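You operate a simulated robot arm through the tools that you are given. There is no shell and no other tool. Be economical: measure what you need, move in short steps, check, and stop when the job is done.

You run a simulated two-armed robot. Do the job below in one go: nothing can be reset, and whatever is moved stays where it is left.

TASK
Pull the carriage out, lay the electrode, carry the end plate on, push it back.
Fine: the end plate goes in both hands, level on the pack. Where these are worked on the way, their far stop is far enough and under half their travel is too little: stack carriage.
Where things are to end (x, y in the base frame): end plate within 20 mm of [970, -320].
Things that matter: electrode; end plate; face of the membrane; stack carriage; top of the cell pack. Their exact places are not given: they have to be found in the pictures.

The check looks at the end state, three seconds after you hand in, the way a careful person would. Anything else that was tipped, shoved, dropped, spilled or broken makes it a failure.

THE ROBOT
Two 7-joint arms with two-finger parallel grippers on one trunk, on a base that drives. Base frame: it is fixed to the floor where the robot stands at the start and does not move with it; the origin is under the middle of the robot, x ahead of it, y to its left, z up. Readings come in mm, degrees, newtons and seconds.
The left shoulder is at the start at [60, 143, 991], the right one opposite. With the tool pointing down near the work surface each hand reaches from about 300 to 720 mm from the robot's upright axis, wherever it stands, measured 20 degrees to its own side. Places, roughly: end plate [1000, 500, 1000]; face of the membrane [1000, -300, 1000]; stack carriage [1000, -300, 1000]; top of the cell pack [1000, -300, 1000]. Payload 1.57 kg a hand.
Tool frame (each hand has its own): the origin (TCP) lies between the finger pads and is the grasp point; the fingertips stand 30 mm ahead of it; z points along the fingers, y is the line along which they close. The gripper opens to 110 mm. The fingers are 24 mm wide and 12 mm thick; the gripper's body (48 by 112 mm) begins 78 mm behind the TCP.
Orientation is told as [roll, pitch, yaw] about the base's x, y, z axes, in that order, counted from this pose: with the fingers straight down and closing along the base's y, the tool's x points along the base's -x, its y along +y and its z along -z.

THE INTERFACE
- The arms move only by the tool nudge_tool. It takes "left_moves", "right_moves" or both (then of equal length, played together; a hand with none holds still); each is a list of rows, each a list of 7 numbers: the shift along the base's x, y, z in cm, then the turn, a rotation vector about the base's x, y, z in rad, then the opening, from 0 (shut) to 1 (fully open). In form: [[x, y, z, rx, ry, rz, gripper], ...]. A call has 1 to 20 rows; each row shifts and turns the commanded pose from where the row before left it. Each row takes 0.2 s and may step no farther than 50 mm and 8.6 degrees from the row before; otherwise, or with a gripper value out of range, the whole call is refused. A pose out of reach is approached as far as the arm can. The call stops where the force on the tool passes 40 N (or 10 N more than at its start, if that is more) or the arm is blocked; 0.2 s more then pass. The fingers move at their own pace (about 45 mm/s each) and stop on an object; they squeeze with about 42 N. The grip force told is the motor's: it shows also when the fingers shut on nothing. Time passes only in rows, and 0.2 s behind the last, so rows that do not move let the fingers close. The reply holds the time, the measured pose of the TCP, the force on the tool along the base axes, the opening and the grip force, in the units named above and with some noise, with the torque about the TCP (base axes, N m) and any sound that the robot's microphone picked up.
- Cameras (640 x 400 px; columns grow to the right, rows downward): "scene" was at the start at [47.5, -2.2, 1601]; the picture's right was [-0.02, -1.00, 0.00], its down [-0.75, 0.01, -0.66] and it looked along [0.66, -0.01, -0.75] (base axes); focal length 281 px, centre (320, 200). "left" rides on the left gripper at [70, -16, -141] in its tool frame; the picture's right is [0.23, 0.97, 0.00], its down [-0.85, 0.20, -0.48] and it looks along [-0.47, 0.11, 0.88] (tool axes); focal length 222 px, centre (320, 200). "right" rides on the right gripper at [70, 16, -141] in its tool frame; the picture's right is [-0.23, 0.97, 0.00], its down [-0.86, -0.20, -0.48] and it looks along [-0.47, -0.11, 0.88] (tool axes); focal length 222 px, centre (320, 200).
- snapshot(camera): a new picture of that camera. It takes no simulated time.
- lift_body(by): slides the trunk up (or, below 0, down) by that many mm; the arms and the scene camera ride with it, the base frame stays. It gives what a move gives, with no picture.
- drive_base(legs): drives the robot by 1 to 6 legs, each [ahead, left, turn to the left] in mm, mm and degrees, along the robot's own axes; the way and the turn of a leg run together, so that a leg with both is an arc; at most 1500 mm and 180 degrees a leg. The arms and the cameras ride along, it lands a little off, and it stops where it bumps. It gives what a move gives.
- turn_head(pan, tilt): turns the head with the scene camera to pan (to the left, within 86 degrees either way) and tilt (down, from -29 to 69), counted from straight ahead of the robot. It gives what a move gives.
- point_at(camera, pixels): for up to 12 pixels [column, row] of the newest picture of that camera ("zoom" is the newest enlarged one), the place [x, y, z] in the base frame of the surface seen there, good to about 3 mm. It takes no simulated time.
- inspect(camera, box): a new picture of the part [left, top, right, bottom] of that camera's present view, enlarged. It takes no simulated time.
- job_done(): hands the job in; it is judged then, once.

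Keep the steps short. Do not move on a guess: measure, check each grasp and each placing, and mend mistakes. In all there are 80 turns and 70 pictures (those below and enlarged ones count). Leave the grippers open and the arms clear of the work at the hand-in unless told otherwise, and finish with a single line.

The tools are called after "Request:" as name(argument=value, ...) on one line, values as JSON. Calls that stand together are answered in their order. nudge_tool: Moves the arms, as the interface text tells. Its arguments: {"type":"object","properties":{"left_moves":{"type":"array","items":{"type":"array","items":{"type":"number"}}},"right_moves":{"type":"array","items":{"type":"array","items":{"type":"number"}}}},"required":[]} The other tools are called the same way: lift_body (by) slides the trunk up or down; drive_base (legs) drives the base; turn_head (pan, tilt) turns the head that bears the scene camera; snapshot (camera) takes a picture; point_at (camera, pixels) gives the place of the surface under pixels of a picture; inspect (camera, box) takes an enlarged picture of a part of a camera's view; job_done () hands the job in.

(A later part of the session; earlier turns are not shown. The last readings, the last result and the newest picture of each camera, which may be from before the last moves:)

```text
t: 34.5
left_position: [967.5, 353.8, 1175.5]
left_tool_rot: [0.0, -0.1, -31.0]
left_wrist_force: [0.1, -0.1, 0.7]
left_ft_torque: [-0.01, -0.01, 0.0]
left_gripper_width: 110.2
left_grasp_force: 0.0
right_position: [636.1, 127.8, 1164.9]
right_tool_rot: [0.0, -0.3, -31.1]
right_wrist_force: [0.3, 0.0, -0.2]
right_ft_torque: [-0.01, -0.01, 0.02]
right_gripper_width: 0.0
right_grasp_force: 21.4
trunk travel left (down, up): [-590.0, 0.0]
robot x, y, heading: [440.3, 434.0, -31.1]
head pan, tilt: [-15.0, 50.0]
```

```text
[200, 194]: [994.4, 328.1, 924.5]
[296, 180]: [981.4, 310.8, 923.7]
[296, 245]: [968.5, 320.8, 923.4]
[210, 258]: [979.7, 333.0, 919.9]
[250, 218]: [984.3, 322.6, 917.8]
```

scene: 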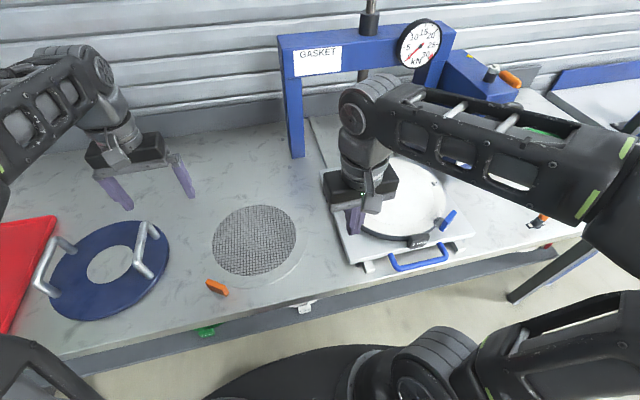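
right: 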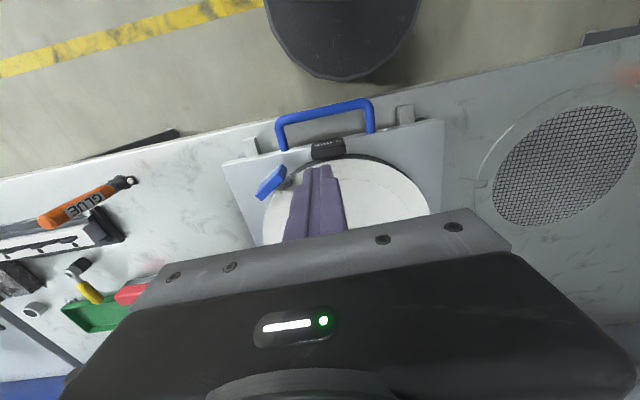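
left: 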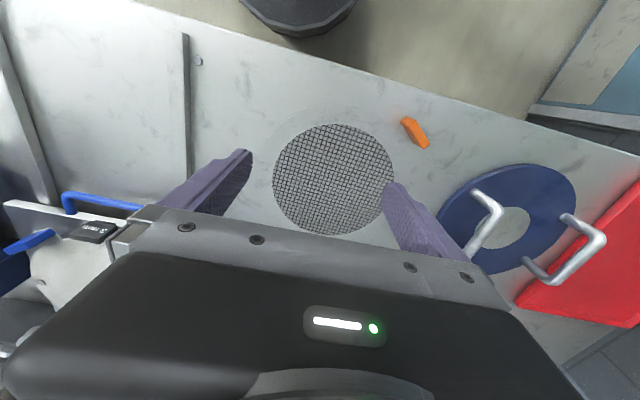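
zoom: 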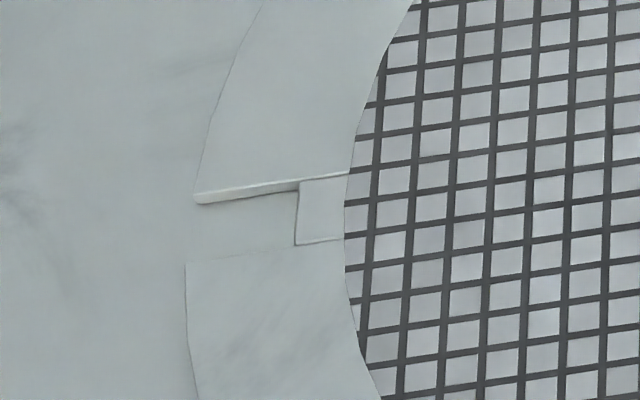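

Electrode: centre ≈ (899,212), slots 17 mm wide along 54.1°. Pins looked to be at ≈57.9°; I need that better. I move the right hand 200 mm to the right out of the view line, and move the left one over the tab while turning it +0.9 rad.

Request:
nudge_tool(left_moves=[[-1.92, 0.19, 0, 0, 0, 0.13, 0.5], [-1.92, 0.19, 0, 0, 0, 0.13, 0.5], [-1.92, 0.19, 0, 0, 0, 0.13, 0.5], [-1.92, 0.19, 0, 0, 0, 0.13, 0.5], [-1.92, 0.19, 0, 0, 0, 0.13, 0.5], [-1.92, 0.19, 0, 0, 0, 0.13, 0.5], [-1.92, 0.19, 0, 0, 0, 0.127, 0.5]], right_moves=[[-1.5, -2.45, 0, 0, 0, 0, 1], [-1.5, -2.45, 0, 0, 0, 0, 1], [-1.5, -2.45, 0, 0, 0, 0, 1], [-1.5, -2.45, 0, 0, 0, 0, 1], [-1.5, -2.45, 0, 0, 0, 0, 1], [-1.5, -2.45, 0, 0, 0, 0, 1], [-1.5, -2.45, 0, 0, 0, 0, 1]])

Request:
snapshot(camera="scene")

```text
t: 36.1
left_position: [846.7, 365.6, 1173.6]
left_tool_rot: [-0.6, 0.3, 15.6]
left_wrist_force: [-0.1, 1.2, 0.4]
left_ft_torque: [0.02, -0.05, 0.02]
left_gripper_width: 54.9
left_grasp_force: 0.0
left hand out of reach, approached as far as the arm can: row 6
right_position: [530.8, -46.0, 1165.4]
right_tool_rot: [0.0, -0.3, -31.0]
right_wrist_force: [-0.1, -0.5, 0.2]
right_ft_torque: [0.03, -0.02, -0.03]
right_gripper_width: 110.0
right_grasp_force: 0.2
trunk travel left (down, up): [-590.0, 0.0]
robot x, y, heading: [438.2, 433.6, -30.7]
head pan, tilt: [-15.0, 50.0]
```

```text
31 pictures are left
```

scene: 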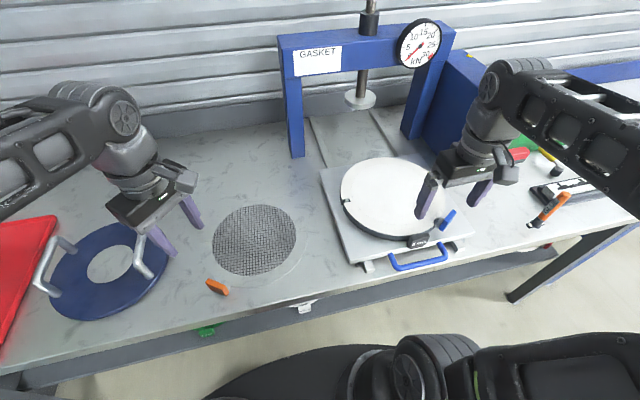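

The right hand is out of the way. Left yaw got to 15.6° (one row out of reach); I'll finish lower. First both pins of the pack.

Request:
inspect(camera="scene", box=[330, 145, 460, 250])

Request:
nudge_tool(left_moves=[[0, 0, -4, 0, 0, 0, 0.5], [0, 0, -4, 0, 0, 0, 0.5], [0, 0, -3, 0, 0, 0, 0.5], [-0.45, 0, 0, 0.005, -0.003, 0.032, 0.5], [-0.45, 0, 0, 0.005, -0.002, 0.032, 0.5], [-0.45, 0.1, 0, 0, 0, 0.032, 0.5]])

```text
3.81 times, centred on (395, 198) of scene
```

zoom: 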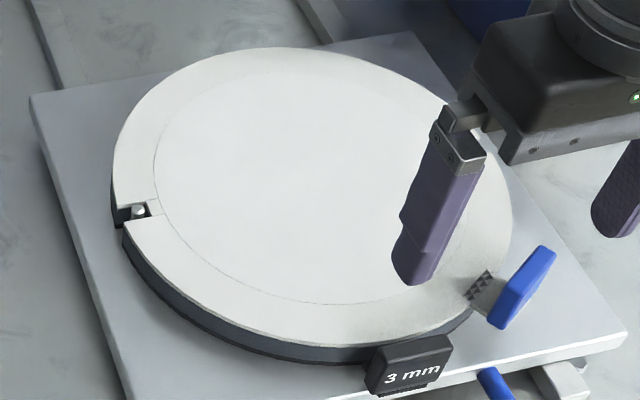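

```text
t: 37.5
left_position: [834.9, 366.4, 1063.6]
left_tool_rot: [-0.1, -0.1, 20.8]
left_wrist_force: [-0.1, 0.6, 0.0]
left_ft_torque: [-0.02, -0.02, 0.01]
left_gripper_width: 54.9
left_grasp_force: 0.1
right_position: [532.1, -43.9, 1165.9]
right_tool_rot: [0.0, -0.1, -31.1]
right_wrist_force: [0.4, -0.2, -1.5]
right_ft_torque: [-0.02, -0.01, 0.03]
right_gripper_width: 109.9
right_grasp_force: 0.1
trunk travel left (down, up): [-590.0, 0.0]
robot x, y, heading: [441.6, 432.6, -30.9]
head pan, tilt: [-15.0, 50.0]
```

Request:
point_at(camera="zoom", pixels=[[139, 211], [139, 206], [150, 208], [152, 214], [120, 225], [130, 206], [113, 180], [300, 48], [510, 235], [280, 365], [155, 160], [400, 358]])

Request:
inspect(camera="scene", box=[340, 188, 370, 210])

Request:
inspect(camera="left", box=[200, 100, 440, 250])

```text
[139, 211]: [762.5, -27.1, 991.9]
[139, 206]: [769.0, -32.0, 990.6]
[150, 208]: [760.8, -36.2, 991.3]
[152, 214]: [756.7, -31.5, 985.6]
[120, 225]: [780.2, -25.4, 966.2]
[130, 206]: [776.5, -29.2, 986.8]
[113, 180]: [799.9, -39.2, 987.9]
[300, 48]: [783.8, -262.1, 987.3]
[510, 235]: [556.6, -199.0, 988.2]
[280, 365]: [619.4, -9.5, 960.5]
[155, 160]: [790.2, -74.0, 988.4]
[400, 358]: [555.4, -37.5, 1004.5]
```

```text
16.00 times, centred on (355, 199) of scene
```

zoom: 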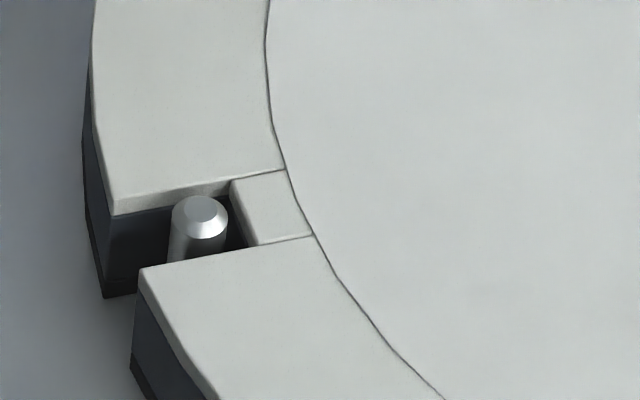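

```text
2.67 times, centred on (320, 175) of left
```

zoom: 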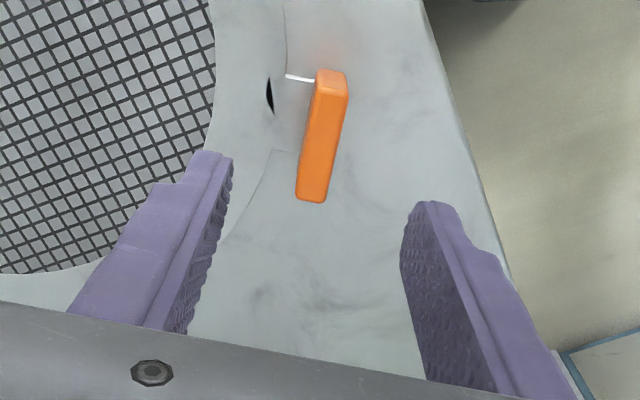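

Pins: left (764,-29), right (625,-257.5) → pack centre ≈ (694.5,-143.3), line at ≈58.4°. The electrode must therefore also turn about +4.3°. The left hand is centred above the tab; I go down to z≈963.

Request:
nudge_tool(left_moves=[[0, 0, -3, 0, 0, 0, 0.42], [0, 0, -3, 0, 0, 0, 0.42], [0, 0, -2, 0, 0, 0, 0.42], [0, 0, -2, 0, 0, 0, 0.42]])

Request:
inspect(camera="left", box=[200, 100, 440, 250])

```text
t: 38.5
left_position: [835.7, 365.9, 962.4]
left_tool_rot: [-0.1, 0.0, 20.8]
left_wrist_force: [0.4, 0.2, 0.1]
left_ft_torque: [0.01, 0.04, -0.01]
left_gripper_width: 46.5
left_grasp_force: 0.0
right_position: [533.0, -44.7, 1167.4]
right_tool_rot: [-0.1, -0.1, -31.0]
right_wrist_force: [0.0, 0.8, -0.6]
right_ft_torque: [0.0, -0.01, -0.01]
right_gripper_width: 109.9
right_grasp_force: 0.1
trunk travel left (down, up): [-590.0, 0.0]
robot x, y, heading: [443.7, 434.4, -31.2]
head pan, tilt: [-15.0, 50.0]
```

```text
2.67 times, centred on (320, 175) of left
```

zoom: 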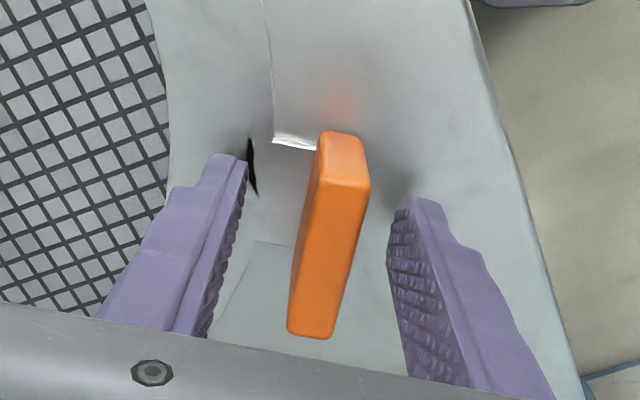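

The tab is centred between the fingers. I close on it.

Request:
nudge_tool(left_moves=[[0, 0, 0, 0, 0, 0, 0], [0, 0, 0, 0, 0, 0, 0], [0, 0, 0, 0, 0, 0, 0], [0, 0, 0, 0, 0, 0, 0], [0, 0, 0, 0, 0, 0, 0]])

```text
t: 39.7
left_position: [834.6, 365.7, 962.4]
left_tool_rot: [-0.1, 0.0, 20.9]
left_wrist_force: [-0.2, 0.2, -0.4]
left_ft_torque: [0.22, 0.06, 0.0]
left_gripper_width: 13.7
left_grasp_force: 30.0
right_position: [533.5, -44.0, 1165.1]
right_tool_rot: [0.0, -0.3, -31.1]
right_wrist_force: [0.4, -0.1, 0.5]
right_ft_torque: [0.0, 0.03, 0.0]
right_gripper_width: 110.3
right_grasp_force: 0.0
trunk travel left (down, up): [-590.0, 0.0]
robot x, y, heading: [439.2, 436.2, -31.2]
head pan, tilt: [-15.0, 50.0]
```

Gripped (13.7 mm, 30 N). I lift gently and bring the right hand back 100 mm inwards.

Request:
nudge_tool(left_moves=[[0, 0, 1, 0, 0, 0, 0], [0, 0, 1, 0, 0, 0, 0], [0, 0, 2, 0, 0, 0, 0], [0, 0, 2, 0, 0, 0, 0], [0, 0, 2, 0, 0, 0, 0], [0, 0, 2, 0, 0, 0, 0], [0, 0, 2, 0, 0, 0, 0], [0, 0, 2, 0, 0, 0, 0], [0, 0, 0, 0, 0, 0, 0]], right_moves=[[0.52, 0.85, 0, 0, 0, 0, 1], [0.52, 0.85, 0, 0, 0, 0, 1], [1, 1.7, 0, 0, 0, 0, 1], [1, 1.7, 0, 0, 0, 0, 1], [1, 1.7, 0, 0, 0, 0, 1], [1, 1.7, 0, 0, 0, 0, 1], [0, 0, 0, 0, 0, 0, 1], [0, 0, 0, 0, 0, 0, 1], [0, 0, 0, 0, 0, 0, 1]])

Request:
snapshot(camera="scene")

```text
t: 41.7
left_position: [833.0, 365.6, 1104.7]
left_tool_rot: [0.0, -0.1, 20.9]
left_wrist_force: [0.0, -0.9, -1.1]
left_ft_torque: [0.2, 0.12, 0.01]
left_gripper_width: 14.0
left_grasp_force: 30.0
right_position: [583.8, 39.7, 1166.3]
right_tool_rot: [0.0, -0.2, -31.0]
right_wrist_force: [-0.4, 0.1, -0.9]
right_ft_torque: [-0.04, -0.02, -0.03]
right_gripper_width: 110.0
right_grasp_force: 0.1
trunk travel left (down, up): [-590.0, 0.0]
robot x, y, heading: [443.0, 433.9, -30.9]
head pan, tilt: [-15.0, 50.0]
```

```text
26 pictures are left
```

scene: 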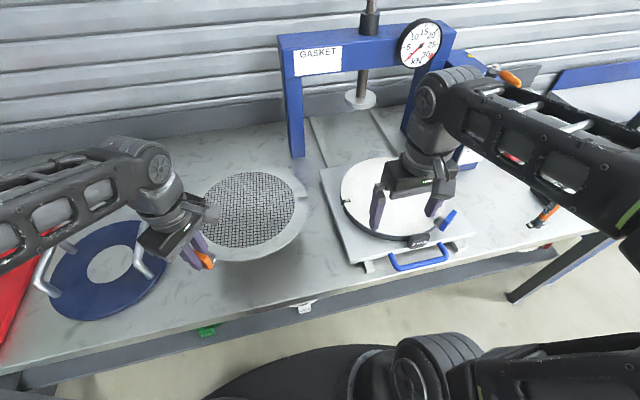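

The electrode hangs level by its tab. I enlarge it and measure its centre and slot in the hand.

Request:
inspect(camera="scene", box=[195, 165, 315, 265])

```text
4.00 times, centred on (255, 215) of scene
```

zoom: 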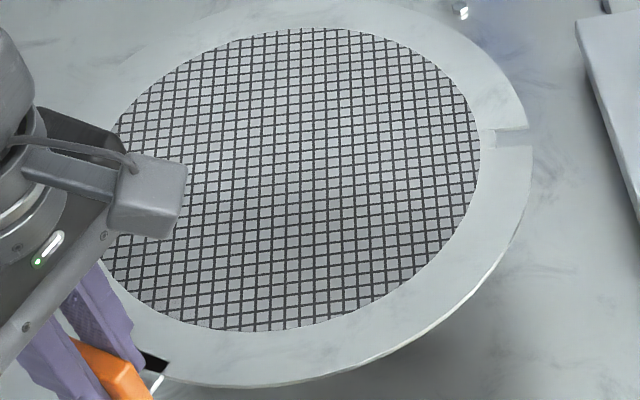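

Request:
point_at(camera="zoom", pixels=[[526, 127], [500, 133], [500, 143], [528, 147], [320, 29], [300, 331], [479, 160], [430, 290], [200, 55], [430, 58], [220, 327], [400, 180]])

```text
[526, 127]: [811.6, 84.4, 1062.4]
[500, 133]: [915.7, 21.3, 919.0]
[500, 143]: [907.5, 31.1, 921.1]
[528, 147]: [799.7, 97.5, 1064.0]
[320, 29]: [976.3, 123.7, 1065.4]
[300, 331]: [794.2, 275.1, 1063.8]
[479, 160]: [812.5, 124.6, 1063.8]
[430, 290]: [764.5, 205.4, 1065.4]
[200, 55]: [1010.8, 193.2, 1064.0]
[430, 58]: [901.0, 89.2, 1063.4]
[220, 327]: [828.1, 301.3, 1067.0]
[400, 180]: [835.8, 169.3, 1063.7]
```

Centre in hand ≈ (893.5,207), slots ≈53.2°, level. It must go to (694.5,-143.3) at 58.5°: mostly a sideways drive of 416 mm. I drive right, with the disc ~30 mm above the highest tag.

Request:
drive_base(legs=[[0, -416, 0]])

Request:
nudge_tool(left_moves=[[0, 0, 0, 0, 0, 0.0305, 0], [0, 0, 0, 0, 0, 0.031, 0], [0, 0, 0, 0, 0, 0.031, 0], [0, 0, 0, 0, 0, 0, 0]])

Request:
turn_head(pan=0, tilt=55)

Request:
snapshot(camera="scene")

```text
t: 44.2
left_position: [621.4, 13.3, 1103.6]
left_tool_rot: [0.0, -0.1, 20.9]
left_wrist_force: [-0.3, 0.3, -1.2]
left_ft_torque: [0.22, 0.1, -0.02]
left_gripper_width: 13.8
left_grasp_force: 30.5
right_position: [371.3, -314.4, 1165.0]
right_tool_rot: [0.0, -0.2, -31.0]
right_wrist_force: [0.0, -0.3, 0.3]
right_ft_torque: [0.03, -0.03, 0.0]
right_gripper_width: 109.9
right_grasp_force: 0.1
trunk travel left (down, up): [-590.0, 0.0]
robot x, y, heading: [229.6, 81.9, -30.8]
head pan, tilt: [-15.0, 50.0]
```

```text
t: 45.2
left_position: [619.4, 13.0, 1102.7]
left_tool_rot: [-0.1, 0.0, 26.2]
left_wrist_force: [0.7, 0.5, -1.6]
left_ft_torque: [0.2, 0.12, -0.02]
left_gripper_width: 13.6
left_grasp_force: 29.8
right_position: [371.9, -313.2, 1165.7]
right_tool_rot: [0.0, -0.1, -31.1]
right_wrist_force: [-0.6, 0.4, -0.2]
right_ft_torque: [0.01, 0.0, 0.02]
right_gripper_width: 110.0
right_grasp_force: 0.1
trunk travel left (down, up): [-590.0, 0.0]
robot x, y, heading: [229.8, 78.2, -31.0]
head pan, tilt: [-15.0, 50.0]
```

```text
t: 46.0
left_position: [621.3, 13.4, 1102.6]
left_tool_rot: [-0.2, 0.0, 26.3]
left_wrist_force: [0.1, -0.7, -1.4]
left_ft_torque: [0.19, 0.11, 0.0]
left_gripper_width: 13.8
left_grasp_force: 30.3
right_position: [371.9, -312.7, 1167.2]
right_tool_rot: [0.0, -0.2, -31.0]
right_wrist_force: [0.2, 0.1, 0.5]
right_ft_torque: [-0.03, -0.01, -0.01]
right_gripper_width: 109.8
right_grasp_force: 0.2
trunk travel left (down, up): [-590.0, 0.0]
robot x, y, heading: [230.3, 81.7, -31.0]
head pan, tilt: [0.0, 55.0]
```

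```text
24 pictures are left
```

scene: 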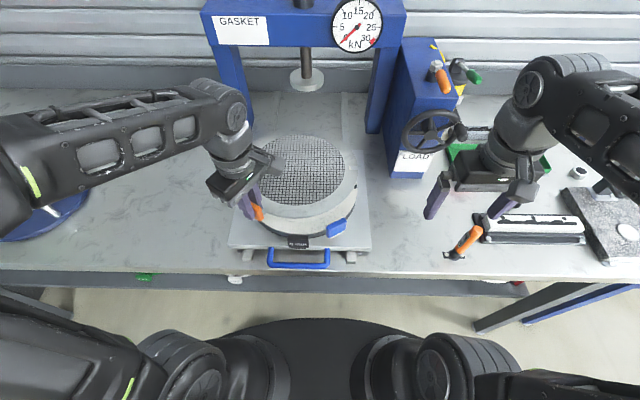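

Nearly there: TCP (620.7,13.2) vs wanted (619.6,9.0). I correct and lower to ~18 mm above the membrane, then look at slots against pins.

Request:
nudge_tool(left_moves=[[-0.11, -0.42, 0, 0, 0, 0, 0], [0, 0, -2, 0, 0, 0, 0], [0, 0, -2, 0, 0, 0, 0], [0, 0, -1.3, 0, 0, 0, 0], [0, 0, 0, 0, 0, 0, 0]])

Request:
inspect(camera="scene", box=[230, 130, 370, 250])

```text
t: 47.2
left_position: [620.8, 9.4, 1050.6]
left_tool_rot: [-0.1, 0.0, 26.3]
left_wrist_force: [0.6, -0.3, -1.3]
left_ft_torque: [0.19, 0.12, -0.03]
left_gripper_width: 13.8
left_grasp_force: 30.4
right_position: [371.6, -312.8, 1165.5]
right_tool_rot: [0.0, -0.2, -30.9]
right_wrist_force: [-0.2, 0.2, -0.6]
right_ft_torque: [0.02, -0.02, -0.02]
right_gripper_width: 110.0
right_grasp_force: 0.0
trunk travel left (down, up): [-590.0, 0.0]
robot x, y, heading: [230.5, 80.1, -30.9]
head pan, tilt: [0.0, 55.0]
```

```text
3.33 times, centred on (300, 190) of scene
```

zoom: 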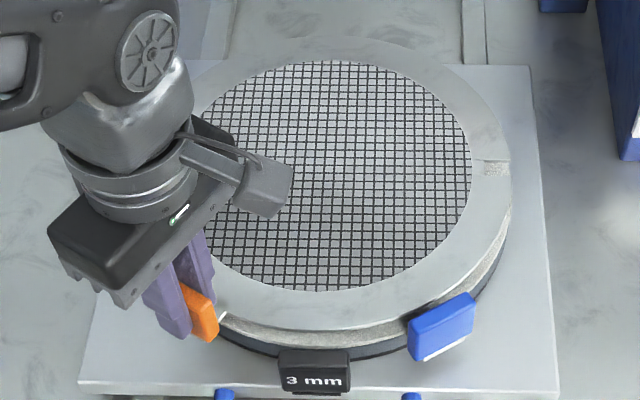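

I measure the mesh rim here and zoom on the right slot.

Request:
point_at(camera="zoom", pixels=[[336, 61], [332, 291], [470, 150], [455, 217], [280, 68], [425, 95], [400, 270], [255, 270], [350, 330], [510, 190], [400, 42], [345, 200]])

Request:
inspect(camera="scene", box=[335, 168, 367, 192])

```text
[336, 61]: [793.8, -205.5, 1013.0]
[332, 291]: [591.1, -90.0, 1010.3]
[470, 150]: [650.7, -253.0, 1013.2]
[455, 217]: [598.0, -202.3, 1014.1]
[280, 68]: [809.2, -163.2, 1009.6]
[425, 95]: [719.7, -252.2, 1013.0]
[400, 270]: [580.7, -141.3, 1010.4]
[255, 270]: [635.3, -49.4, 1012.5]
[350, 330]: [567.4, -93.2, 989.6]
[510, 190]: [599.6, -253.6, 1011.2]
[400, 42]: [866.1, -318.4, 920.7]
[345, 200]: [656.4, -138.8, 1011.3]
```

```text
16.00 times, centred on (351, 180) of scene
```

zoom: 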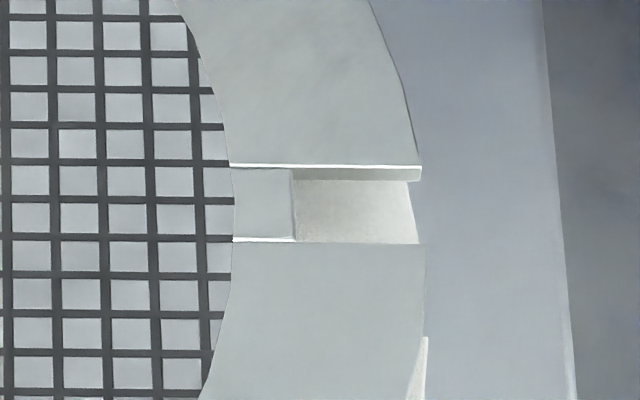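

Request:
point_at(camera="zoom", pixels=[[415, 160], [300, 160], [300, 248], [414, 250], [350, 210]])

```text
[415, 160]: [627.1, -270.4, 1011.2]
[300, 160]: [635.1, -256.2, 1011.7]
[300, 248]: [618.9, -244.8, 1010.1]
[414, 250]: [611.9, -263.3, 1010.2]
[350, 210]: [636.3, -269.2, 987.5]
```

Right slot centre (623,-259) matches the pin (625,-257.5), and the disc centre (695.5,-143.5) matches the pack. I lower gently onto the membrane.

Request:
nudge_tool(left_moves=[[0, 0, -0.6, 0, 0, 0, 0], [0, 0, -0.5, 0, 0, 0, 0], [0, 0, -0.3, 0, 0, 0, 0], [0, 0, -0.2, 0, 0, 0, 0], [0, 0, -0.1, 0, 0, 0, 0], [0, 0, 0, 0, 0, 0, 0]])

Request:
inspect(camera="scene", box=[230, 130, 370, 250])

Request:
point_at(camera="zoom", pixels=[[490, 170], [330, 310], [440, 70], [300, 50], [345, 200], [490, 230]])

```text
t: 48.6
left_position: [619.7, 8.8, 1033.9]
left_tool_rot: [-0.1, 0.0, 26.2]
left_wrist_force: [0.2, 0.4, -1.6]
left_ft_torque: [0.22, 0.11, -0.01]
left_gripper_width: 13.9
left_grasp_force: 30.4
right_position: [371.3, -313.6, 1166.4]
right_tool_rot: [0.0, -0.2, -31.1]
right_wrist_force: [0.1, -0.4, 0.4]
right_ft_torque: [-0.01, 0.02, -0.02]
right_gripper_width: 110.2
right_grasp_force: 0.1
trunk travel left (down, up): [-590.0, 0.0]
robot x, y, heading: [228.1, 78.9, -30.6]
head pan, tilt: [0.0, 55.0]
```

```text
3.33 times, centred on (300, 190) of scene
```

zoom: 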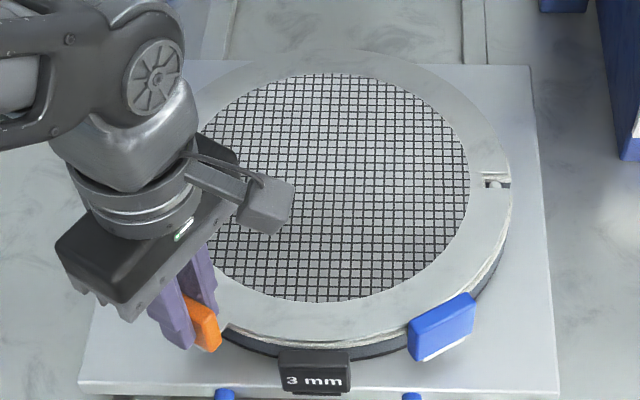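

```text
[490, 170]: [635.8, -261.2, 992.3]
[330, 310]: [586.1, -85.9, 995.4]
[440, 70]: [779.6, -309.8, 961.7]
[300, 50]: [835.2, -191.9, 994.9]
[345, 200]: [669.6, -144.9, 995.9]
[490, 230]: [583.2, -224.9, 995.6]
```

The pin shows in the right slot. A close look at its clearance.

Request:
inspect(camera="scene", box=[336, 173, 368, 197])

```text
16.00 times, centred on (352, 185) of scene
```

zoom: 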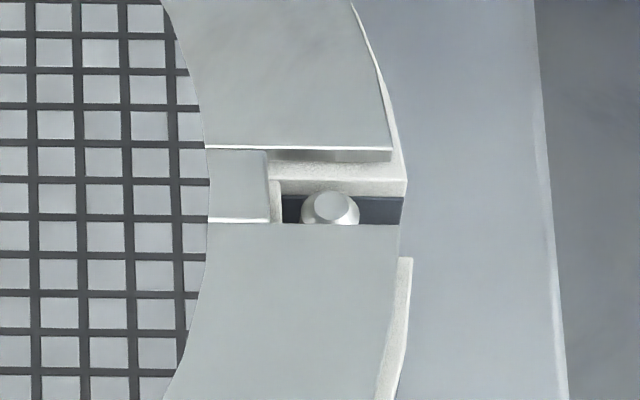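

The pin is inside the slot but nearer its front wall; I shift the electrode about 2 mm towards me, then lower the last ~2 mm.

Request:
nudge_tool(left_moves=[[0, 0, 0.1, 0, 0, 0, 0], [-0.22, 0.02, 0, 0, 0, 0, 0], [0, 0, -0.1, 0, 0, 0, 0], [0, 0, -0.1, 0, 0, 0, 0], [0, 0, 0, 0, 0, 0, 0]])

Request:
inspect(camera="scene", box=[336, 173, 368, 197])

```text
t: 49.8
left_position: [619.0, 8.9, 1032.8]
left_tool_rot: [-0.3, -0.1, 26.2]
left_wrist_force: [1.9, -1.8, 1.0]
left_ft_torque: [0.18, 0.07, -0.55]
left_gripper_width: 13.4
left_grasp_force: 29.4
right_position: [372.0, -312.7, 1166.0]
right_tool_rot: [-0.1, -0.2, -31.0]
right_wrist_force: [0.5, 0.0, 0.4]
right_ft_torque: [-0.02, -0.01, -0.02]
right_gripper_width: 110.0
right_grasp_force: 0.0
trunk travel left (down, up): [-590.0, 0.0]
robot x, y, heading: [228.9, 80.7, -30.9]
head pan, tilt: [0.0, 55.0]
```

```text
16.00 times, centred on (352, 185) of scene
```

zoom: 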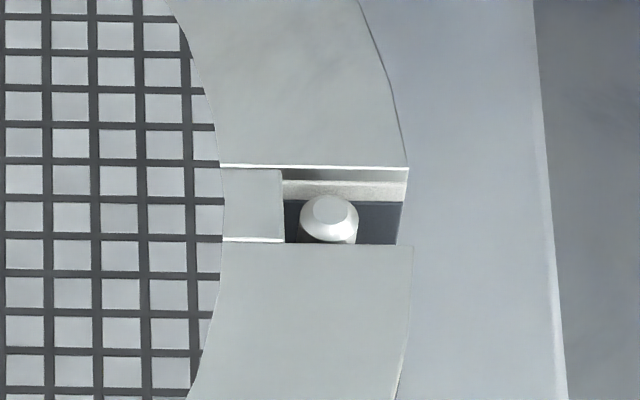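

The right pin is centred, but a side force/torque (-0.55 Nm) tells me the left pin touches its slot's far wall: the disc is ~0.75° too far counter-clockwise. I lift 2 mm, turn -0.013 rad about the right pin, lower again, and look with the left camera.

Request:
nudge_tool(left_moves=[[0, 0, 0.2, 0, 0, 0, 0], [0.35, 0.01, 0, 0, 0, -0.013, 0], [0, 0, 0, 0, 0, 0, 0], [0, 0, -0.1, 0, 0, 0, 0], [0, 0, -0.1, 0, 0, 0, 0], [0, 0, 0, 0, 0, 0, 0]])

Request:
snapshot(camera="left")

```text
t: 51.2
left_position: [622.5, 9.7, 1032.8]
left_tool_rot: [-0.2, 0.0, 25.5]
left_wrist_force: [-1.2, -0.2, -1.0]
left_ft_torque: [0.22, 0.11, 0.01]
left_gripper_width: 13.8
left_grasp_force: 30.3
right_position: [371.6, -313.0, 1165.0]
right_tool_rot: [0.0, -0.2, -31.0]
right_wrist_force: [0.5, 0.2, 0.1]
right_ft_torque: [0.03, 0.01, 0.01]
right_gripper_width: 110.2
right_grasp_force: 0.0
trunk travel left (down, up): [-590.0, 0.0]
robot x, y, heading: [227.6, 79.5, -30.9]
head pan, tilt: [0.0, 55.0]
```

```text
18 pictures are left
```

left: 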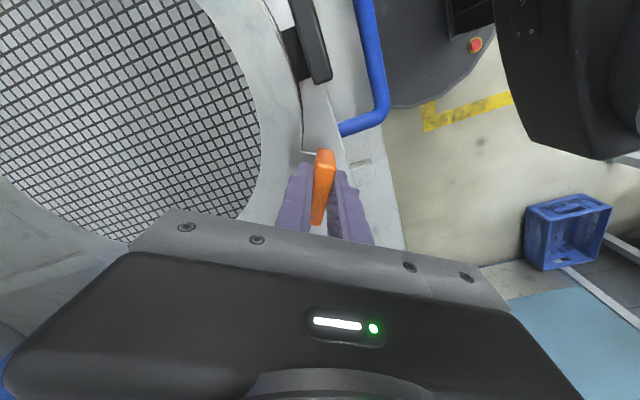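

The side force has gone. I lower in 1 mm steps until it rests.

Request:
nudge_tool(left_moves=[[0, 0, -0.1, 0, 0, 0, 0], [0, 0, -0.05, 0, 0, 0, 0], [0, 0, 0, 0, 0, 0, 0]])

```text
t: 52.0
left_position: [621.6, 8.2, 1031.5]
left_tool_rot: [-0.2, 0.1, 25.5]
left_wrist_force: [-2.0, -3.2, 5.3]
left_ft_torque: [-0.14, 1.0, 0.32]
left_gripper_width: 13.6
left_grasp_force: 30.2
right_position: [371.7, -312.0, 1166.5]
right_tool_rot: [0.0, -0.2, -31.1]
right_wrist_force: [0.3, -1.3, -0.3]
right_ft_torque: [-0.04, -0.01, -0.02]
right_gripper_width: 110.1
right_grasp_force: 0.0
trunk travel left (down, up): [-590.0, 0.0]
robot x, y, heading: [231.0, 81.0, -31.1]
head pan, tilt: [0.0, 55.0]
```

It rests (upward force 5 N). I open the fingers part-way and lift straight off.

Request:
nudge_tool(left_moves=[[0, 0, 0, 0, 0, 0, 0.33], [0, 0, 0, 0, 0, 0, 0.33], [0, 0, 0, 0, 0, 0, 0.33], [0, 0, 1, 0, 0, 0, 0.33], [0, 0, 2, 0, 0, 0, 0.33], [0, 0, 3, 0, 0, 0, 0.33], [0, 0, 4, 0, 0, 0, 0.33], [0, 0, 3, 0, 0, 0, 0.6]])

Request:
nudge_tool(left_moves=[[1.5, 2.5, 0.3, 0, 0, -0.14, 1], [1.5, 2.5, 0, 0, 0, -0.14, 1], [1.5, 2.5, 0, 0, 0, -0.14, 1], [0.5, 0.8, 0, 0, 0, -0.14, 1], [0, 0, 0, 0, 0, -0.14, 1], [0, 0, 0, 0, 0, -0.14, 1], [0, 0, 0, 0, 0, -0.14, 1]])

Request:
snapshot(camera="scene")

```text
t: 53.8
left_position: [621.0, 10.6, 1161.5]
left_tool_rot: [-0.1, 0.1, 25.5]
left_wrist_force: [0.0, 1.0, 0.1]
left_ft_torque: [0.0, 0.01, 0.03]
left_gripper_width: 66.3
left_grasp_force: 0.3
right_position: [371.4, -313.1, 1165.8]
right_tool_rot: [-0.1, -0.2, -30.9]
right_wrist_force: [0.3, 0.2, -0.1]
right_ft_torque: [0.0, 0.0, 0.01]
right_gripper_width: 109.8
right_grasp_force: 0.0
trunk travel left (down, up): [-590.0, 0.0]
robot x, y, heading: [227.8, 80.3, -30.8]
head pan, tilt: [0.0, 55.0]
```

```text
t: 55.4
left_position: [671.5, 92.9, 1163.7]
left_tool_rot: [-0.1, 0.0, -30.8]
left_wrist_force: [0.7, 0.4, -0.4]
left_ft_torque: [-0.01, 0.03, 0.02]
left_gripper_width: 109.8
left_grasp_force: 0.1
right_position: [370.0, -313.6, 1167.5]
right_tool_rot: [-0.1, -0.3, -31.0]
right_wrist_force: [0.1, 0.6, 0.3]
right_ft_torque: [0.0, 0.0, -0.02]
right_gripper_width: 110.1
right_grasp_force: 0.0
trunk travel left (down, up): [-590.0, 0.0]
robot x, y, heading: [229.6, 80.4, -30.8]
head pan, tilt: [0.0, 55.0]
```

```text
17 pictures are left
```

scene: 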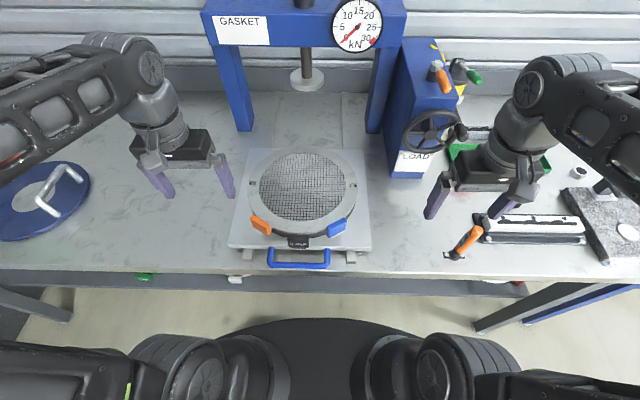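

The electrode lies on the pack. One enlargement to check both pins and levelness.

Request:
inspect(camera="scene", box=[235, 140, 370, 250])

Request:
point_at(camera="zoom", pixels=[[300, 375], [330, 50], [110, 190], [520, 190], [100, 155], [530, 152], [320, 60], [330, 300], [300, 180], [320, 355], [120, 120], [500, 100]])

```text
3.64 times, centred on (302, 195) of scene
```

zoom: 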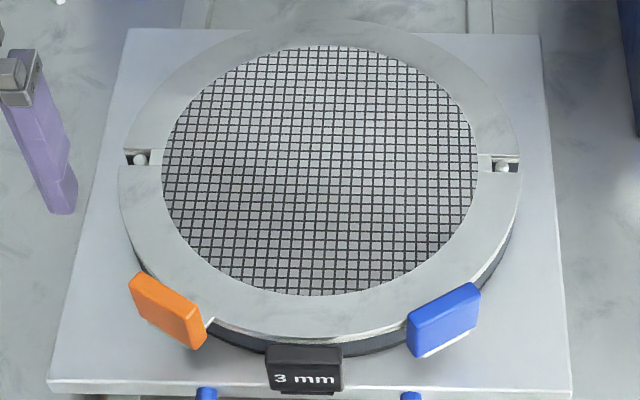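

```text
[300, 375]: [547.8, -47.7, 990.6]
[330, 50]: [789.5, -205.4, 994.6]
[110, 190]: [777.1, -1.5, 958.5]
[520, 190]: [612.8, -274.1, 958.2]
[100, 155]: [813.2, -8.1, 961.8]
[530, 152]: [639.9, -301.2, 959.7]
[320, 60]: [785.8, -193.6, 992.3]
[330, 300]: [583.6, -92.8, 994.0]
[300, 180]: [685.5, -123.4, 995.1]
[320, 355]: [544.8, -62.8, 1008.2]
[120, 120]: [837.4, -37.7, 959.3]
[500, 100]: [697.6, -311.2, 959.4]
```

Both pins stand in the slots and the electrode is level at z≈994.5. Now the end plate: I drive left 826 mm and look at it.

Request:
drive_base(legs=[[0, 826, 0]])

Request:
snapshot(camera="scene")

```text
t: 59.9
left_position: [1097.6, 817.5, 1164.9]
left_tool_rot: [-0.1, 0.1, -29.9]
left_wrist_force: [0.3, 0.3, 0.3]
left_ft_torque: [-0.03, 0.05, 0.0]
left_gripper_width: 110.2
left_grasp_force: 0.0
right_position: [801.9, 408.8, 1165.6]
right_tool_rot: [0.0, -0.2, -30.3]
right_wrist_force: [0.4, -0.5, -0.4]
right_ft_torque: [0.0, 0.02, 0.0]
right_gripper_width: 110.1
right_grasp_force: 0.1
trunk travel left (down, up): [-590.0, 0.0]
robot x, y, heading: [657.1, 799.7, -30.2]
head pan, tilt: [0.0, 55.0]
```

```text
15 pictures are left
```

scene: 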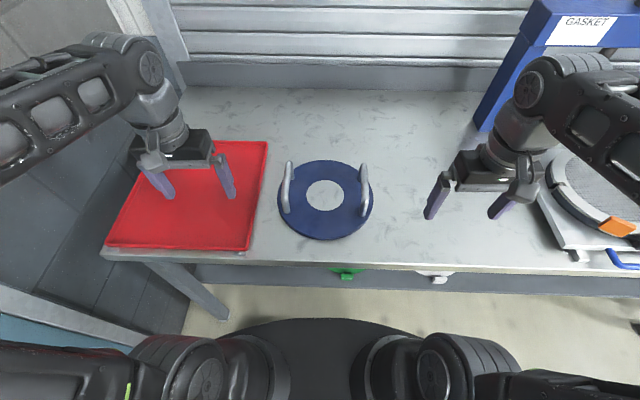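

Request:
inspect(camera="scene", box=[260, 140, 390, 250])

```text
3.64 times, centred on (325, 195) of scene
```

zoom: 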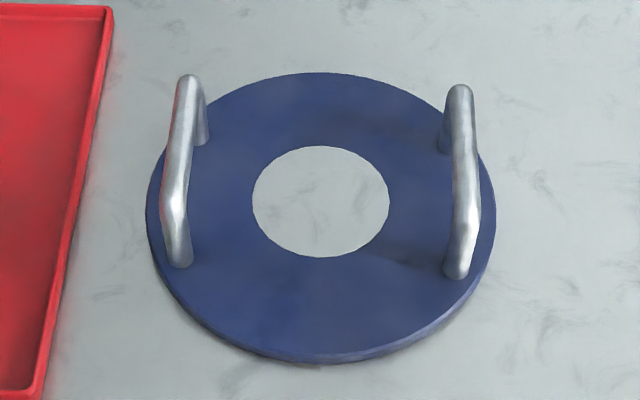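

Request:
point_at(camera="zoom", pixels=[[188, 90], [182, 145], [175, 200], [460, 98], [463, 155], [466, 215], [252, 200], [390, 200], [320, 147], [320, 258], [320, 73], [320, 352]])

```text
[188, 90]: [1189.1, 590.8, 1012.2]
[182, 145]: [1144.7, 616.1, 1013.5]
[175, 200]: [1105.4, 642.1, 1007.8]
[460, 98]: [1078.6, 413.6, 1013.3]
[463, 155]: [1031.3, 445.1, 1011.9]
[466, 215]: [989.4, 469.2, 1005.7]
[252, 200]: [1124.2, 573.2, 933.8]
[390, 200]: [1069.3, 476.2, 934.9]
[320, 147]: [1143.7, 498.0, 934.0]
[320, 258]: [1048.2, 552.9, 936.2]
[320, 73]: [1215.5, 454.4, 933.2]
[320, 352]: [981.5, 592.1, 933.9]
```

The bars run along -31.7°, centres at left (1150,613) and right (1043,438), top z≈1013; plate centre (1096.4,525). I bring both open hands above the bars at z≈1110.

Request:
nudge_tool(left_moves=[[0.87, -3.41, -0.9, 0, 0, -0.0045, 1], [0.87, -3.41, -0.9, 0, 0, -0.0045, 1], [0.87, -3.41, -0.9, 0, 0, -0.0045, 1], [0.87, -3.41, -0.9, 0, 0, -0.0045, 1], [0.87, -3.41, -0.9, 0, 0, -0.0045, 1], [0.87, -3.41, -0.9, 0, 0, -0.0045, 1], [0, 0, 0, 0, 0, 0, 1]], right_moves=[[4.02, 0.49, -0.9, 0, 0, -0.0037, 1], [4.02, 0.49, -0.9, 0, 0, -0.0037, 1], [4.02, 0.49, -0.9, 0, 0, -0.0037, 1], [4.02, 0.49, -0.9, 0, 0, -0.0037, 1], [4.02, 0.49, -0.9, 0, 0, -0.0037, 1], [4.02, 0.49, -0.9, 0, 0, -0.0037, 1], [0, 0, 0, 0, 0, 0, 1]])

```text
t: 61.5
left_position: [1149.9, 610.4, 1111.2]
left_tool_rot: [-0.1, -0.1, -31.6]
left_wrist_force: [0.5, 1.3, -0.8]
left_ft_torque: [0.0, -0.02, -0.01]
left_gripper_width: 110.0
left_grasp_force: 0.0
right_position: [1041.9, 438.6, 1112.8]
right_tool_rot: [0.0, -0.3, -31.7]
right_wrist_force: [0.5, -0.6, -0.1]
right_ft_torque: [0.0, -0.02, 0.01]
right_gripper_width: 110.0
right_grasp_force: 0.1
trunk travel left (down, up): [-590.0, 0.0]
robot x, y, heading: [656.8, 804.4, -30.3]
head pan, tilt: [0.0, 55.0]
```

Both are above their bars. I go down to z≈1003 (tips well above the plate).

Request:
nudge_tool(left_moves=[[0, 0.1, -3, 0, 0, 0, 0.7], [0, 0.1, -3, 0, 0, 0, 0.7], [0, 0, -2.5, 0, 0, 0, 0.7], [0, 0, -2.3, 0, 0, 0, 0.7], [0, 0, 0, 0, 0, 0, 0.7]], right_moves=[[0, 0, -3, 0, 0, 0, 0.7], [0, 0, -3, 0, 0, 0, 0.7], [0, 0, -2.5, 0, 0, 0, 0.7], [0, 0, -2.4, 0, 0, 0, 0.7], [0, 0, 0, 0, 0, 0, 0.7]])

Request:
inspect(camera="scene", box=[250, 120, 400, 260])

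```text
t: 62.7
left_position: [1150.3, 614.9, 1001.8]
left_tool_rot: [0.0, -0.2, -31.6]
left_wrist_force: [0.6, -0.5, 0.2]
left_ft_torque: [-0.02, -0.02, -0.02]
left_gripper_width: 77.1
left_grasp_force: 0.0
right_position: [1043.7, 435.9, 1003.0]
right_tool_rot: [0.0, -0.2, -31.5]
right_wrist_force: [0.6, -0.7, -0.5]
right_ft_torque: [0.01, -0.04, 0.01]
right_gripper_width: 77.0
right_grasp_force: 0.1
trunk travel left (down, up): [-590.0, 0.0]
robot x, y, heading: [659.5, 798.8, -30.4]
head pan, tilt: [0.0, 55.0]
```

```text
2.86 times, centred on (325, 190) of scene
```

zoom: 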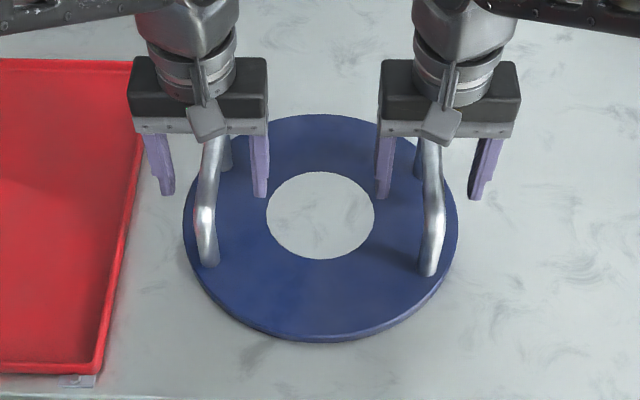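

Both bars are between the fingers. I close both hands.

Request:
nudge_tool(left_moves=[[0, 0, 0, 0, 0, 0, 0], [0, 0, 0, 0, 0, 0, 0], [0, 0, 0, 0, 0, 0, 0], [0, 0, 0, 0, 0, 0, 0], [0, 0, 0, 0, 0, 0, 0], [0, 0, 0, 0, 0, 0, 0]], right_moves=[[0, 0, 0, 0, 0, 0, 0], [0, 0, 0, 0, 0, 0, 0], [0, 0, 0, 0, 0, 0, 0], [0, 0, 0, 0, 0, 0, 0], [0, 0, 0, 0, 0, 0, 0], [0, 0, 0, 0, 0, 0, 0]])

```text
t: 64.1
left_position: [1151.6, 616.3, 1003.1]
left_tool_rot: [0.0, 0.0, -31.5]
left_wrist_force: [7.9, 14.0, 2.1]
left_ft_torque: [-0.11, -0.09, -0.75]
left_gripper_width: 20.1
left_grasp_force: 33.8
right_position: [1044.2, 435.8, 1002.3]
right_tool_rot: [-0.1, -0.2, -31.8]
right_wrist_force: [-7.1, -12.1, 0.4]
right_ft_torque: [0.02, 0.07, -0.76]
right_gripper_width: 20.1
right_grasp_force: 33.4
trunk travel left (down, up): [-590.0, 0.0]
robot x, y, heading: [659.2, 800.1, -30.4]
head pan, tilt: [0.0, 55.0]
```

Both grip (20.1 mm). There is ~15 N of spreading force between the hands, so I ease each outwards 1 mm, then lift both together, first 20 mm.

Request:
nudge_tool(left_moves=[[0.05, 0.09, 0, 0, 0, 0, 0], [0, 0, 0, 0, 0, 0, 0], [0, 0, 0.5, 0, 0, 0, 0], [0, 0, 0.5, 0, 0, 0, 0], [0, 0, 1, 0, 0, 0, 0], [0, 0, 0, 0, 0, 0, 0]], right_moves=[[-0.05, -0.09, 0, 0, 0, 0, 0], [0, 0, 0, 0, 0, 0, 0], [0, 0, 0.5, 0, 0, 0, 0], [0, 0, 0.5, 0, 0, 0, 0], [0, 0, 1, 0, 0, 0, 0], [0, 0, 0, 0, 0, 0, 0]])

```text
t: 65.5
left_position: [1151.9, 615.8, 1019.7]
left_tool_rot: [-0.1, 0.3, -31.6]
left_wrist_force: [2.2, 20.1, -12.0]
left_ft_torque: [0.38, 0.51, -0.82]
left_gripper_width: 19.9
left_grasp_force: 33.8
right_position: [1043.6, 434.8, 1021.5]
right_tool_rot: [-0.1, -0.2, -31.7]
right_wrist_force: [-2.2, -19.4, -11.2]
right_ft_torque: [-0.24, -0.54, -0.88]
right_gripper_width: 19.9
right_grasp_force: 33.9
trunk travel left (down, up): [-590.0, 0.0]
robot x, y, heading: [660.2, 801.4, -30.3]
head pan, tilt: [0.0, 55.0]
```

The plate is up, ~11.5 N per hand (≈2.3 kg). I ease 2 mm more outwards and continue the lift to z≈1138, then look.

Request:
nudge_tool(left_moves=[[0.1, 0.17, 0.5, 0, 0, 0, 0], [0, 0, 1, 0, 0, 0, 0], [0, 0, 1.5, 0, 0, 0, 0], [0, 0, 1.5, 0, 0, 0, 0], [0, 0, 1.5, 0, 0, 0, 0], [0, 0, 1.5, 0, 0, 0, 0], [0, 0, 1.5, 0, 0, 0, 0], [0, 0, 1.5, 0, 0, 0, 0], [0, 0, 1.2, 0, 0, 0, 0], [0, 0, 0, 0, 0, 0, 0]], right_moves=[[-0.1, -0.17, 0.5, 0, 0, 0, 0], [0, 0, 1, 0, 0, 0, 0], [0, 0, 1.5, 0, 0, 0, 0], [0, 0, 1.5, 0, 0, 0, 0], [0, 0, 1.5, 0, 0, 0, 0], [0, 0, 1.5, 0, 0, 0, 0], [0, 0, 1.5, 0, 0, 0, 0], [0, 0, 1.5, 0, 0, 0, 0], [0, 0, 1.2, 0, 0, 0, 0], [0, 0, 0, 0, 0, 0, 0]])

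Request:
snapshot(camera="scene")

```text
t: 67.7
left_position: [1151.8, 616.0, 1137.3]
left_tool_rot: [-0.1, 0.1, -31.7]
left_wrist_force: [-5.7, 3.1, -12.0]
left_ft_torque: [-0.05, -0.04, -0.69]
left_gripper_width: 19.7
left_grasp_force: 33.8
right_position: [1043.4, 435.3, 1139.4]
right_tool_rot: [0.1, -0.1, -31.6]
right_wrist_force: [5.2, -2.7, -11.7]
right_ft_torque: [0.04, 0.08, -0.63]
right_gripper_width: 19.8
right_grasp_force: 33.5
trunk travel left (down, up): [-590.0, 0.0]
robot x, y, heading: [658.0, 800.2, -30.6]
head pan, tilt: [0.0, 55.0]
```

```text
12 pictures are left
```

scene: 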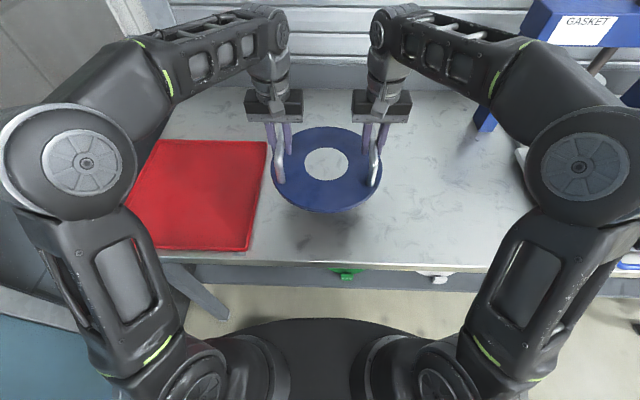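

I measure plate centre and level in the hands.

Request:
point_at(camera="scene", pixels=[[302, 164], [350, 164], [326, 145], [326, 183], [326, 131], [326, 205], [285, 185], [367, 186]])

```text
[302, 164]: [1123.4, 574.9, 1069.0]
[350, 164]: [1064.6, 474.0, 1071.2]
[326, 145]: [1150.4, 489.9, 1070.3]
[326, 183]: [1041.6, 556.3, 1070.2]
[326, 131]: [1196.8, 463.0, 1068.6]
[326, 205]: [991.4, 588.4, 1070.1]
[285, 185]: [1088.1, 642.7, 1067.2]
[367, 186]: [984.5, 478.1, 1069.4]
```

Level at z≈1070, centre ≈ (1095,524.4). It must go to (695,-143.5). I drive right 778 mm with the plate ~19 mm above the tabs.

Request:
drive_base(legs=[[-6, -400, 0], [0, -378, 0]])

Request:
snapshot(camera="scene")

```text
t: 72.1
left_position: [760.2, -48.8, 1138.0]
left_tool_rot: [-0.1, 0.1, -31.3]
left_wrist_force: [-10.4, -2.7, -11.2]
left_ft_torque: [0.08, 0.14, -0.8]
left_gripper_width: 19.8
left_grasp_force: 33.8
right_position: [653.2, -228.5, 1138.8]
right_tool_rot: [0.1, -0.2, -31.2]
right_wrist_force: [10.6, 2.3, -12.1]
right_ft_torque: [-0.05, -0.16, -0.77]
right_gripper_width: 19.7
right_grasp_force: 34.0
trunk travel left (down, up): [-590.0, 0.0]
robot x, y, heading: [266.3, 137.2, -30.2]
head pan, tilt: [0.0, 55.0]
```

```text
11 pictures are left
```

scene: 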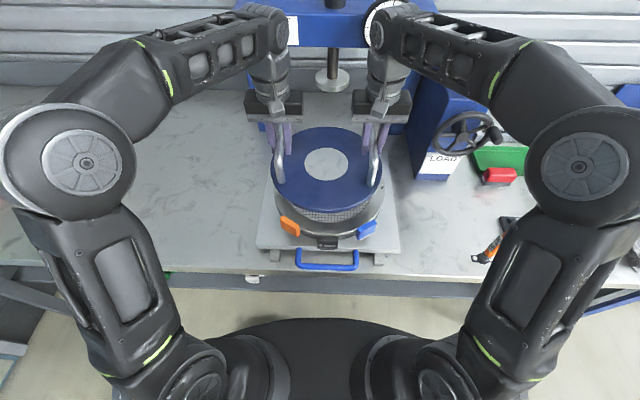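

Request:
point_at(camera="scene", pixels=[[302, 164], [350, 164], [326, 145], [326, 183], [326, 131], [326, 205], [325, 164], [300, 228]])

```text
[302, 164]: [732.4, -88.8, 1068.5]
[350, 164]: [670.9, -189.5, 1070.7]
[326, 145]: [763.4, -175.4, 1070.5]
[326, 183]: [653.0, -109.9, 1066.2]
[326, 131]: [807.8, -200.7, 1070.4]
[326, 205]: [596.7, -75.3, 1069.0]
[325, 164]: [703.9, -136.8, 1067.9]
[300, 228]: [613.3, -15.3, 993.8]
```

Plate centre ≈ (703.5,-139.5); I shift both hands (-8.5,-4) mm and lower 50 mm together, then check.

Request:
nudge_tool(left_moves=[[-0.43, -0.2, 0, 0, 0, 0, 0], [-0.42, -0.2, 0, 0, 0, 0, 0], [0, 0, -1.2, 0, 0, 0, 0], [0, 0, -1.2, 0, 0, 0, 0], [0, 0, -1.2, 0, 0, 0, 0], [0, 0, -1, 0, 0, 0, 0], [0, 0, -0.3, 0, 0, 0, 0], [0, 0, 0, 0, 0, 0, 0]], right_moves=[[-0.43, -0.2, 0, 0, 0, 0, 0], [-0.42, -0.2, 0, 0, 0, 0, 0], [0, 0, -1.2, 0, 0, 0, 0], [0, 0, -1.2, 0, 0, 0, 0], [0, 0, -1.2, 0, 0, 0, 0], [0, 0, -1, 0, 0, 0, 0], [0, 0, -0.4, 0, 0, 0, 0], [0, 0, 0, 0, 0, 0, 0]])

Request:
inspect(camera="scene", box=[250, 115, 400, 255])

```text
t: 73.9
left_position: [752.2, -53.0, 1087.7]
left_tool_rot: [-0.1, 0.1, -31.4]
left_wrist_force: [-9.3, -1.0, -13.2]
left_ft_torque: [0.27, 0.21, -0.82]
left_gripper_width: 19.5
left_grasp_force: 33.4
right_position: [644.7, -233.9, 1089.5]
right_tool_rot: [0.1, -0.2, -31.3]
right_wrist_force: [10.5, 0.9, -10.4]
right_ft_torque: [-0.1, -0.3, -0.91]
right_gripper_width: 19.8
right_grasp_force: 33.8
trunk travel left (down, up): [-590.0, 0.0]
robot x, y, heading: [263.0, 139.4, -30.1]
head pan, tilt: [0.0, 55.0]
```

```text
2.86 times, centred on (325, 185) of scene
```

zoom: 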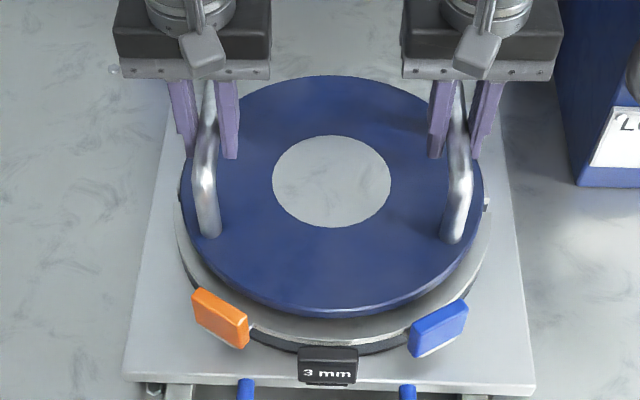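

Request:
point_at(camera="zoom", pixels=[[273, 181], [390, 181], [331, 136], [331, 226], [331, 76], [331, 312], [487, 205], [178, 215]])

```text
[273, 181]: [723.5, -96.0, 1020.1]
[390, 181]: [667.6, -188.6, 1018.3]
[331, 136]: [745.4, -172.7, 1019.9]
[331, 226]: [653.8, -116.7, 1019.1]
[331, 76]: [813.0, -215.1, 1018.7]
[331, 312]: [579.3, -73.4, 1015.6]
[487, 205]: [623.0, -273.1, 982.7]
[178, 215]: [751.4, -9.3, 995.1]
```

Centre ≈ (697,-143.7), within 2 mm of the pack, top level at 1019. I lower the last ~10 mm slowly.

Request:
nudge_tool(left_moves=[[-0.15, 0, -0.4, 0, 0, 0, 0], [0, 0, -0.3, 0, 0, 0, 0], [0, 0, -0.2, 0, 0, 0, 0], [0, 0, 0, 0, 0, 0, 0]], right_moves=[[-0.15, 0, -0.4, 0, 0, 0, 0], [0, 0, -0.3, 0, 0, 0, 0], [0, 0, -0.2, 0, 0, 0, 0], [0, 0, 0, 0, 0, 0, 0]])

```text
t: 74.9
left_position: [750.8, -51.1, 1078.2]
left_tool_rot: [-0.2, 0.1, -31.4]
left_wrist_force: [-9.8, -0.6, -11.2]
left_ft_torque: [0.05, 0.03, -0.96]
left_gripper_width: 19.6
left_grasp_force: 33.6
right_position: [642.7, -231.8, 1078.7]
right_tool_rot: [0.0, -0.1, -31.3]
right_wrist_force: [9.9, 0.4, -12.1]
right_ft_torque: [0.02, -0.06, -0.96]
right_gripper_width: 19.6
right_grasp_force: 33.7
trunk travel left (down, up): [-590.0, 0.0]
robot x, y, heading: [265.4, 137.1, -30.0]
head pan, tilt: [0.0, 55.0]
```

Still carried (weight unchanged). I lower on in 1 mm steps.

Request:
nudge_tool(left_moves=[[0, 0, -0.1, 0, 0, 0, 0], [0, 0, -0.1, 0, 0, 0, 0], [0, 0, 0, 0, 0, 0, 0]], right_moves=[[0, 0, -0.1, 0, 0, 0, 0], [0, 0, -0.1, 0, 0, 0, 0], [0, 0, 0, 0, 0, 0, 0]])

```text
t: 75.7
left_position: [749.9, -51.9, 1077.7]
left_tool_rot: [-0.1, 0.1, -31.3]
left_wrist_force: [-7.4, 1.6, -11.8]
left_ft_torque: [0.09, 0.1, -0.8]
left_gripper_width: 20.0
left_grasp_force: 33.7
right_position: [644.6, -231.5, 1077.9]
right_tool_rot: [-0.1, -0.1, -31.4]
right_wrist_force: [8.2, -1.6, -11.7]
right_ft_torque: [-0.07, -0.1, -0.79]
right_gripper_width: 19.4
right_grasp_force: 33.2
trunk travel left (down, up): [-590.0, 0.0]
robot x, y, heading: [262.7, 136.3, -29.9]
head pan, tilt: [0.0, 55.0]
```

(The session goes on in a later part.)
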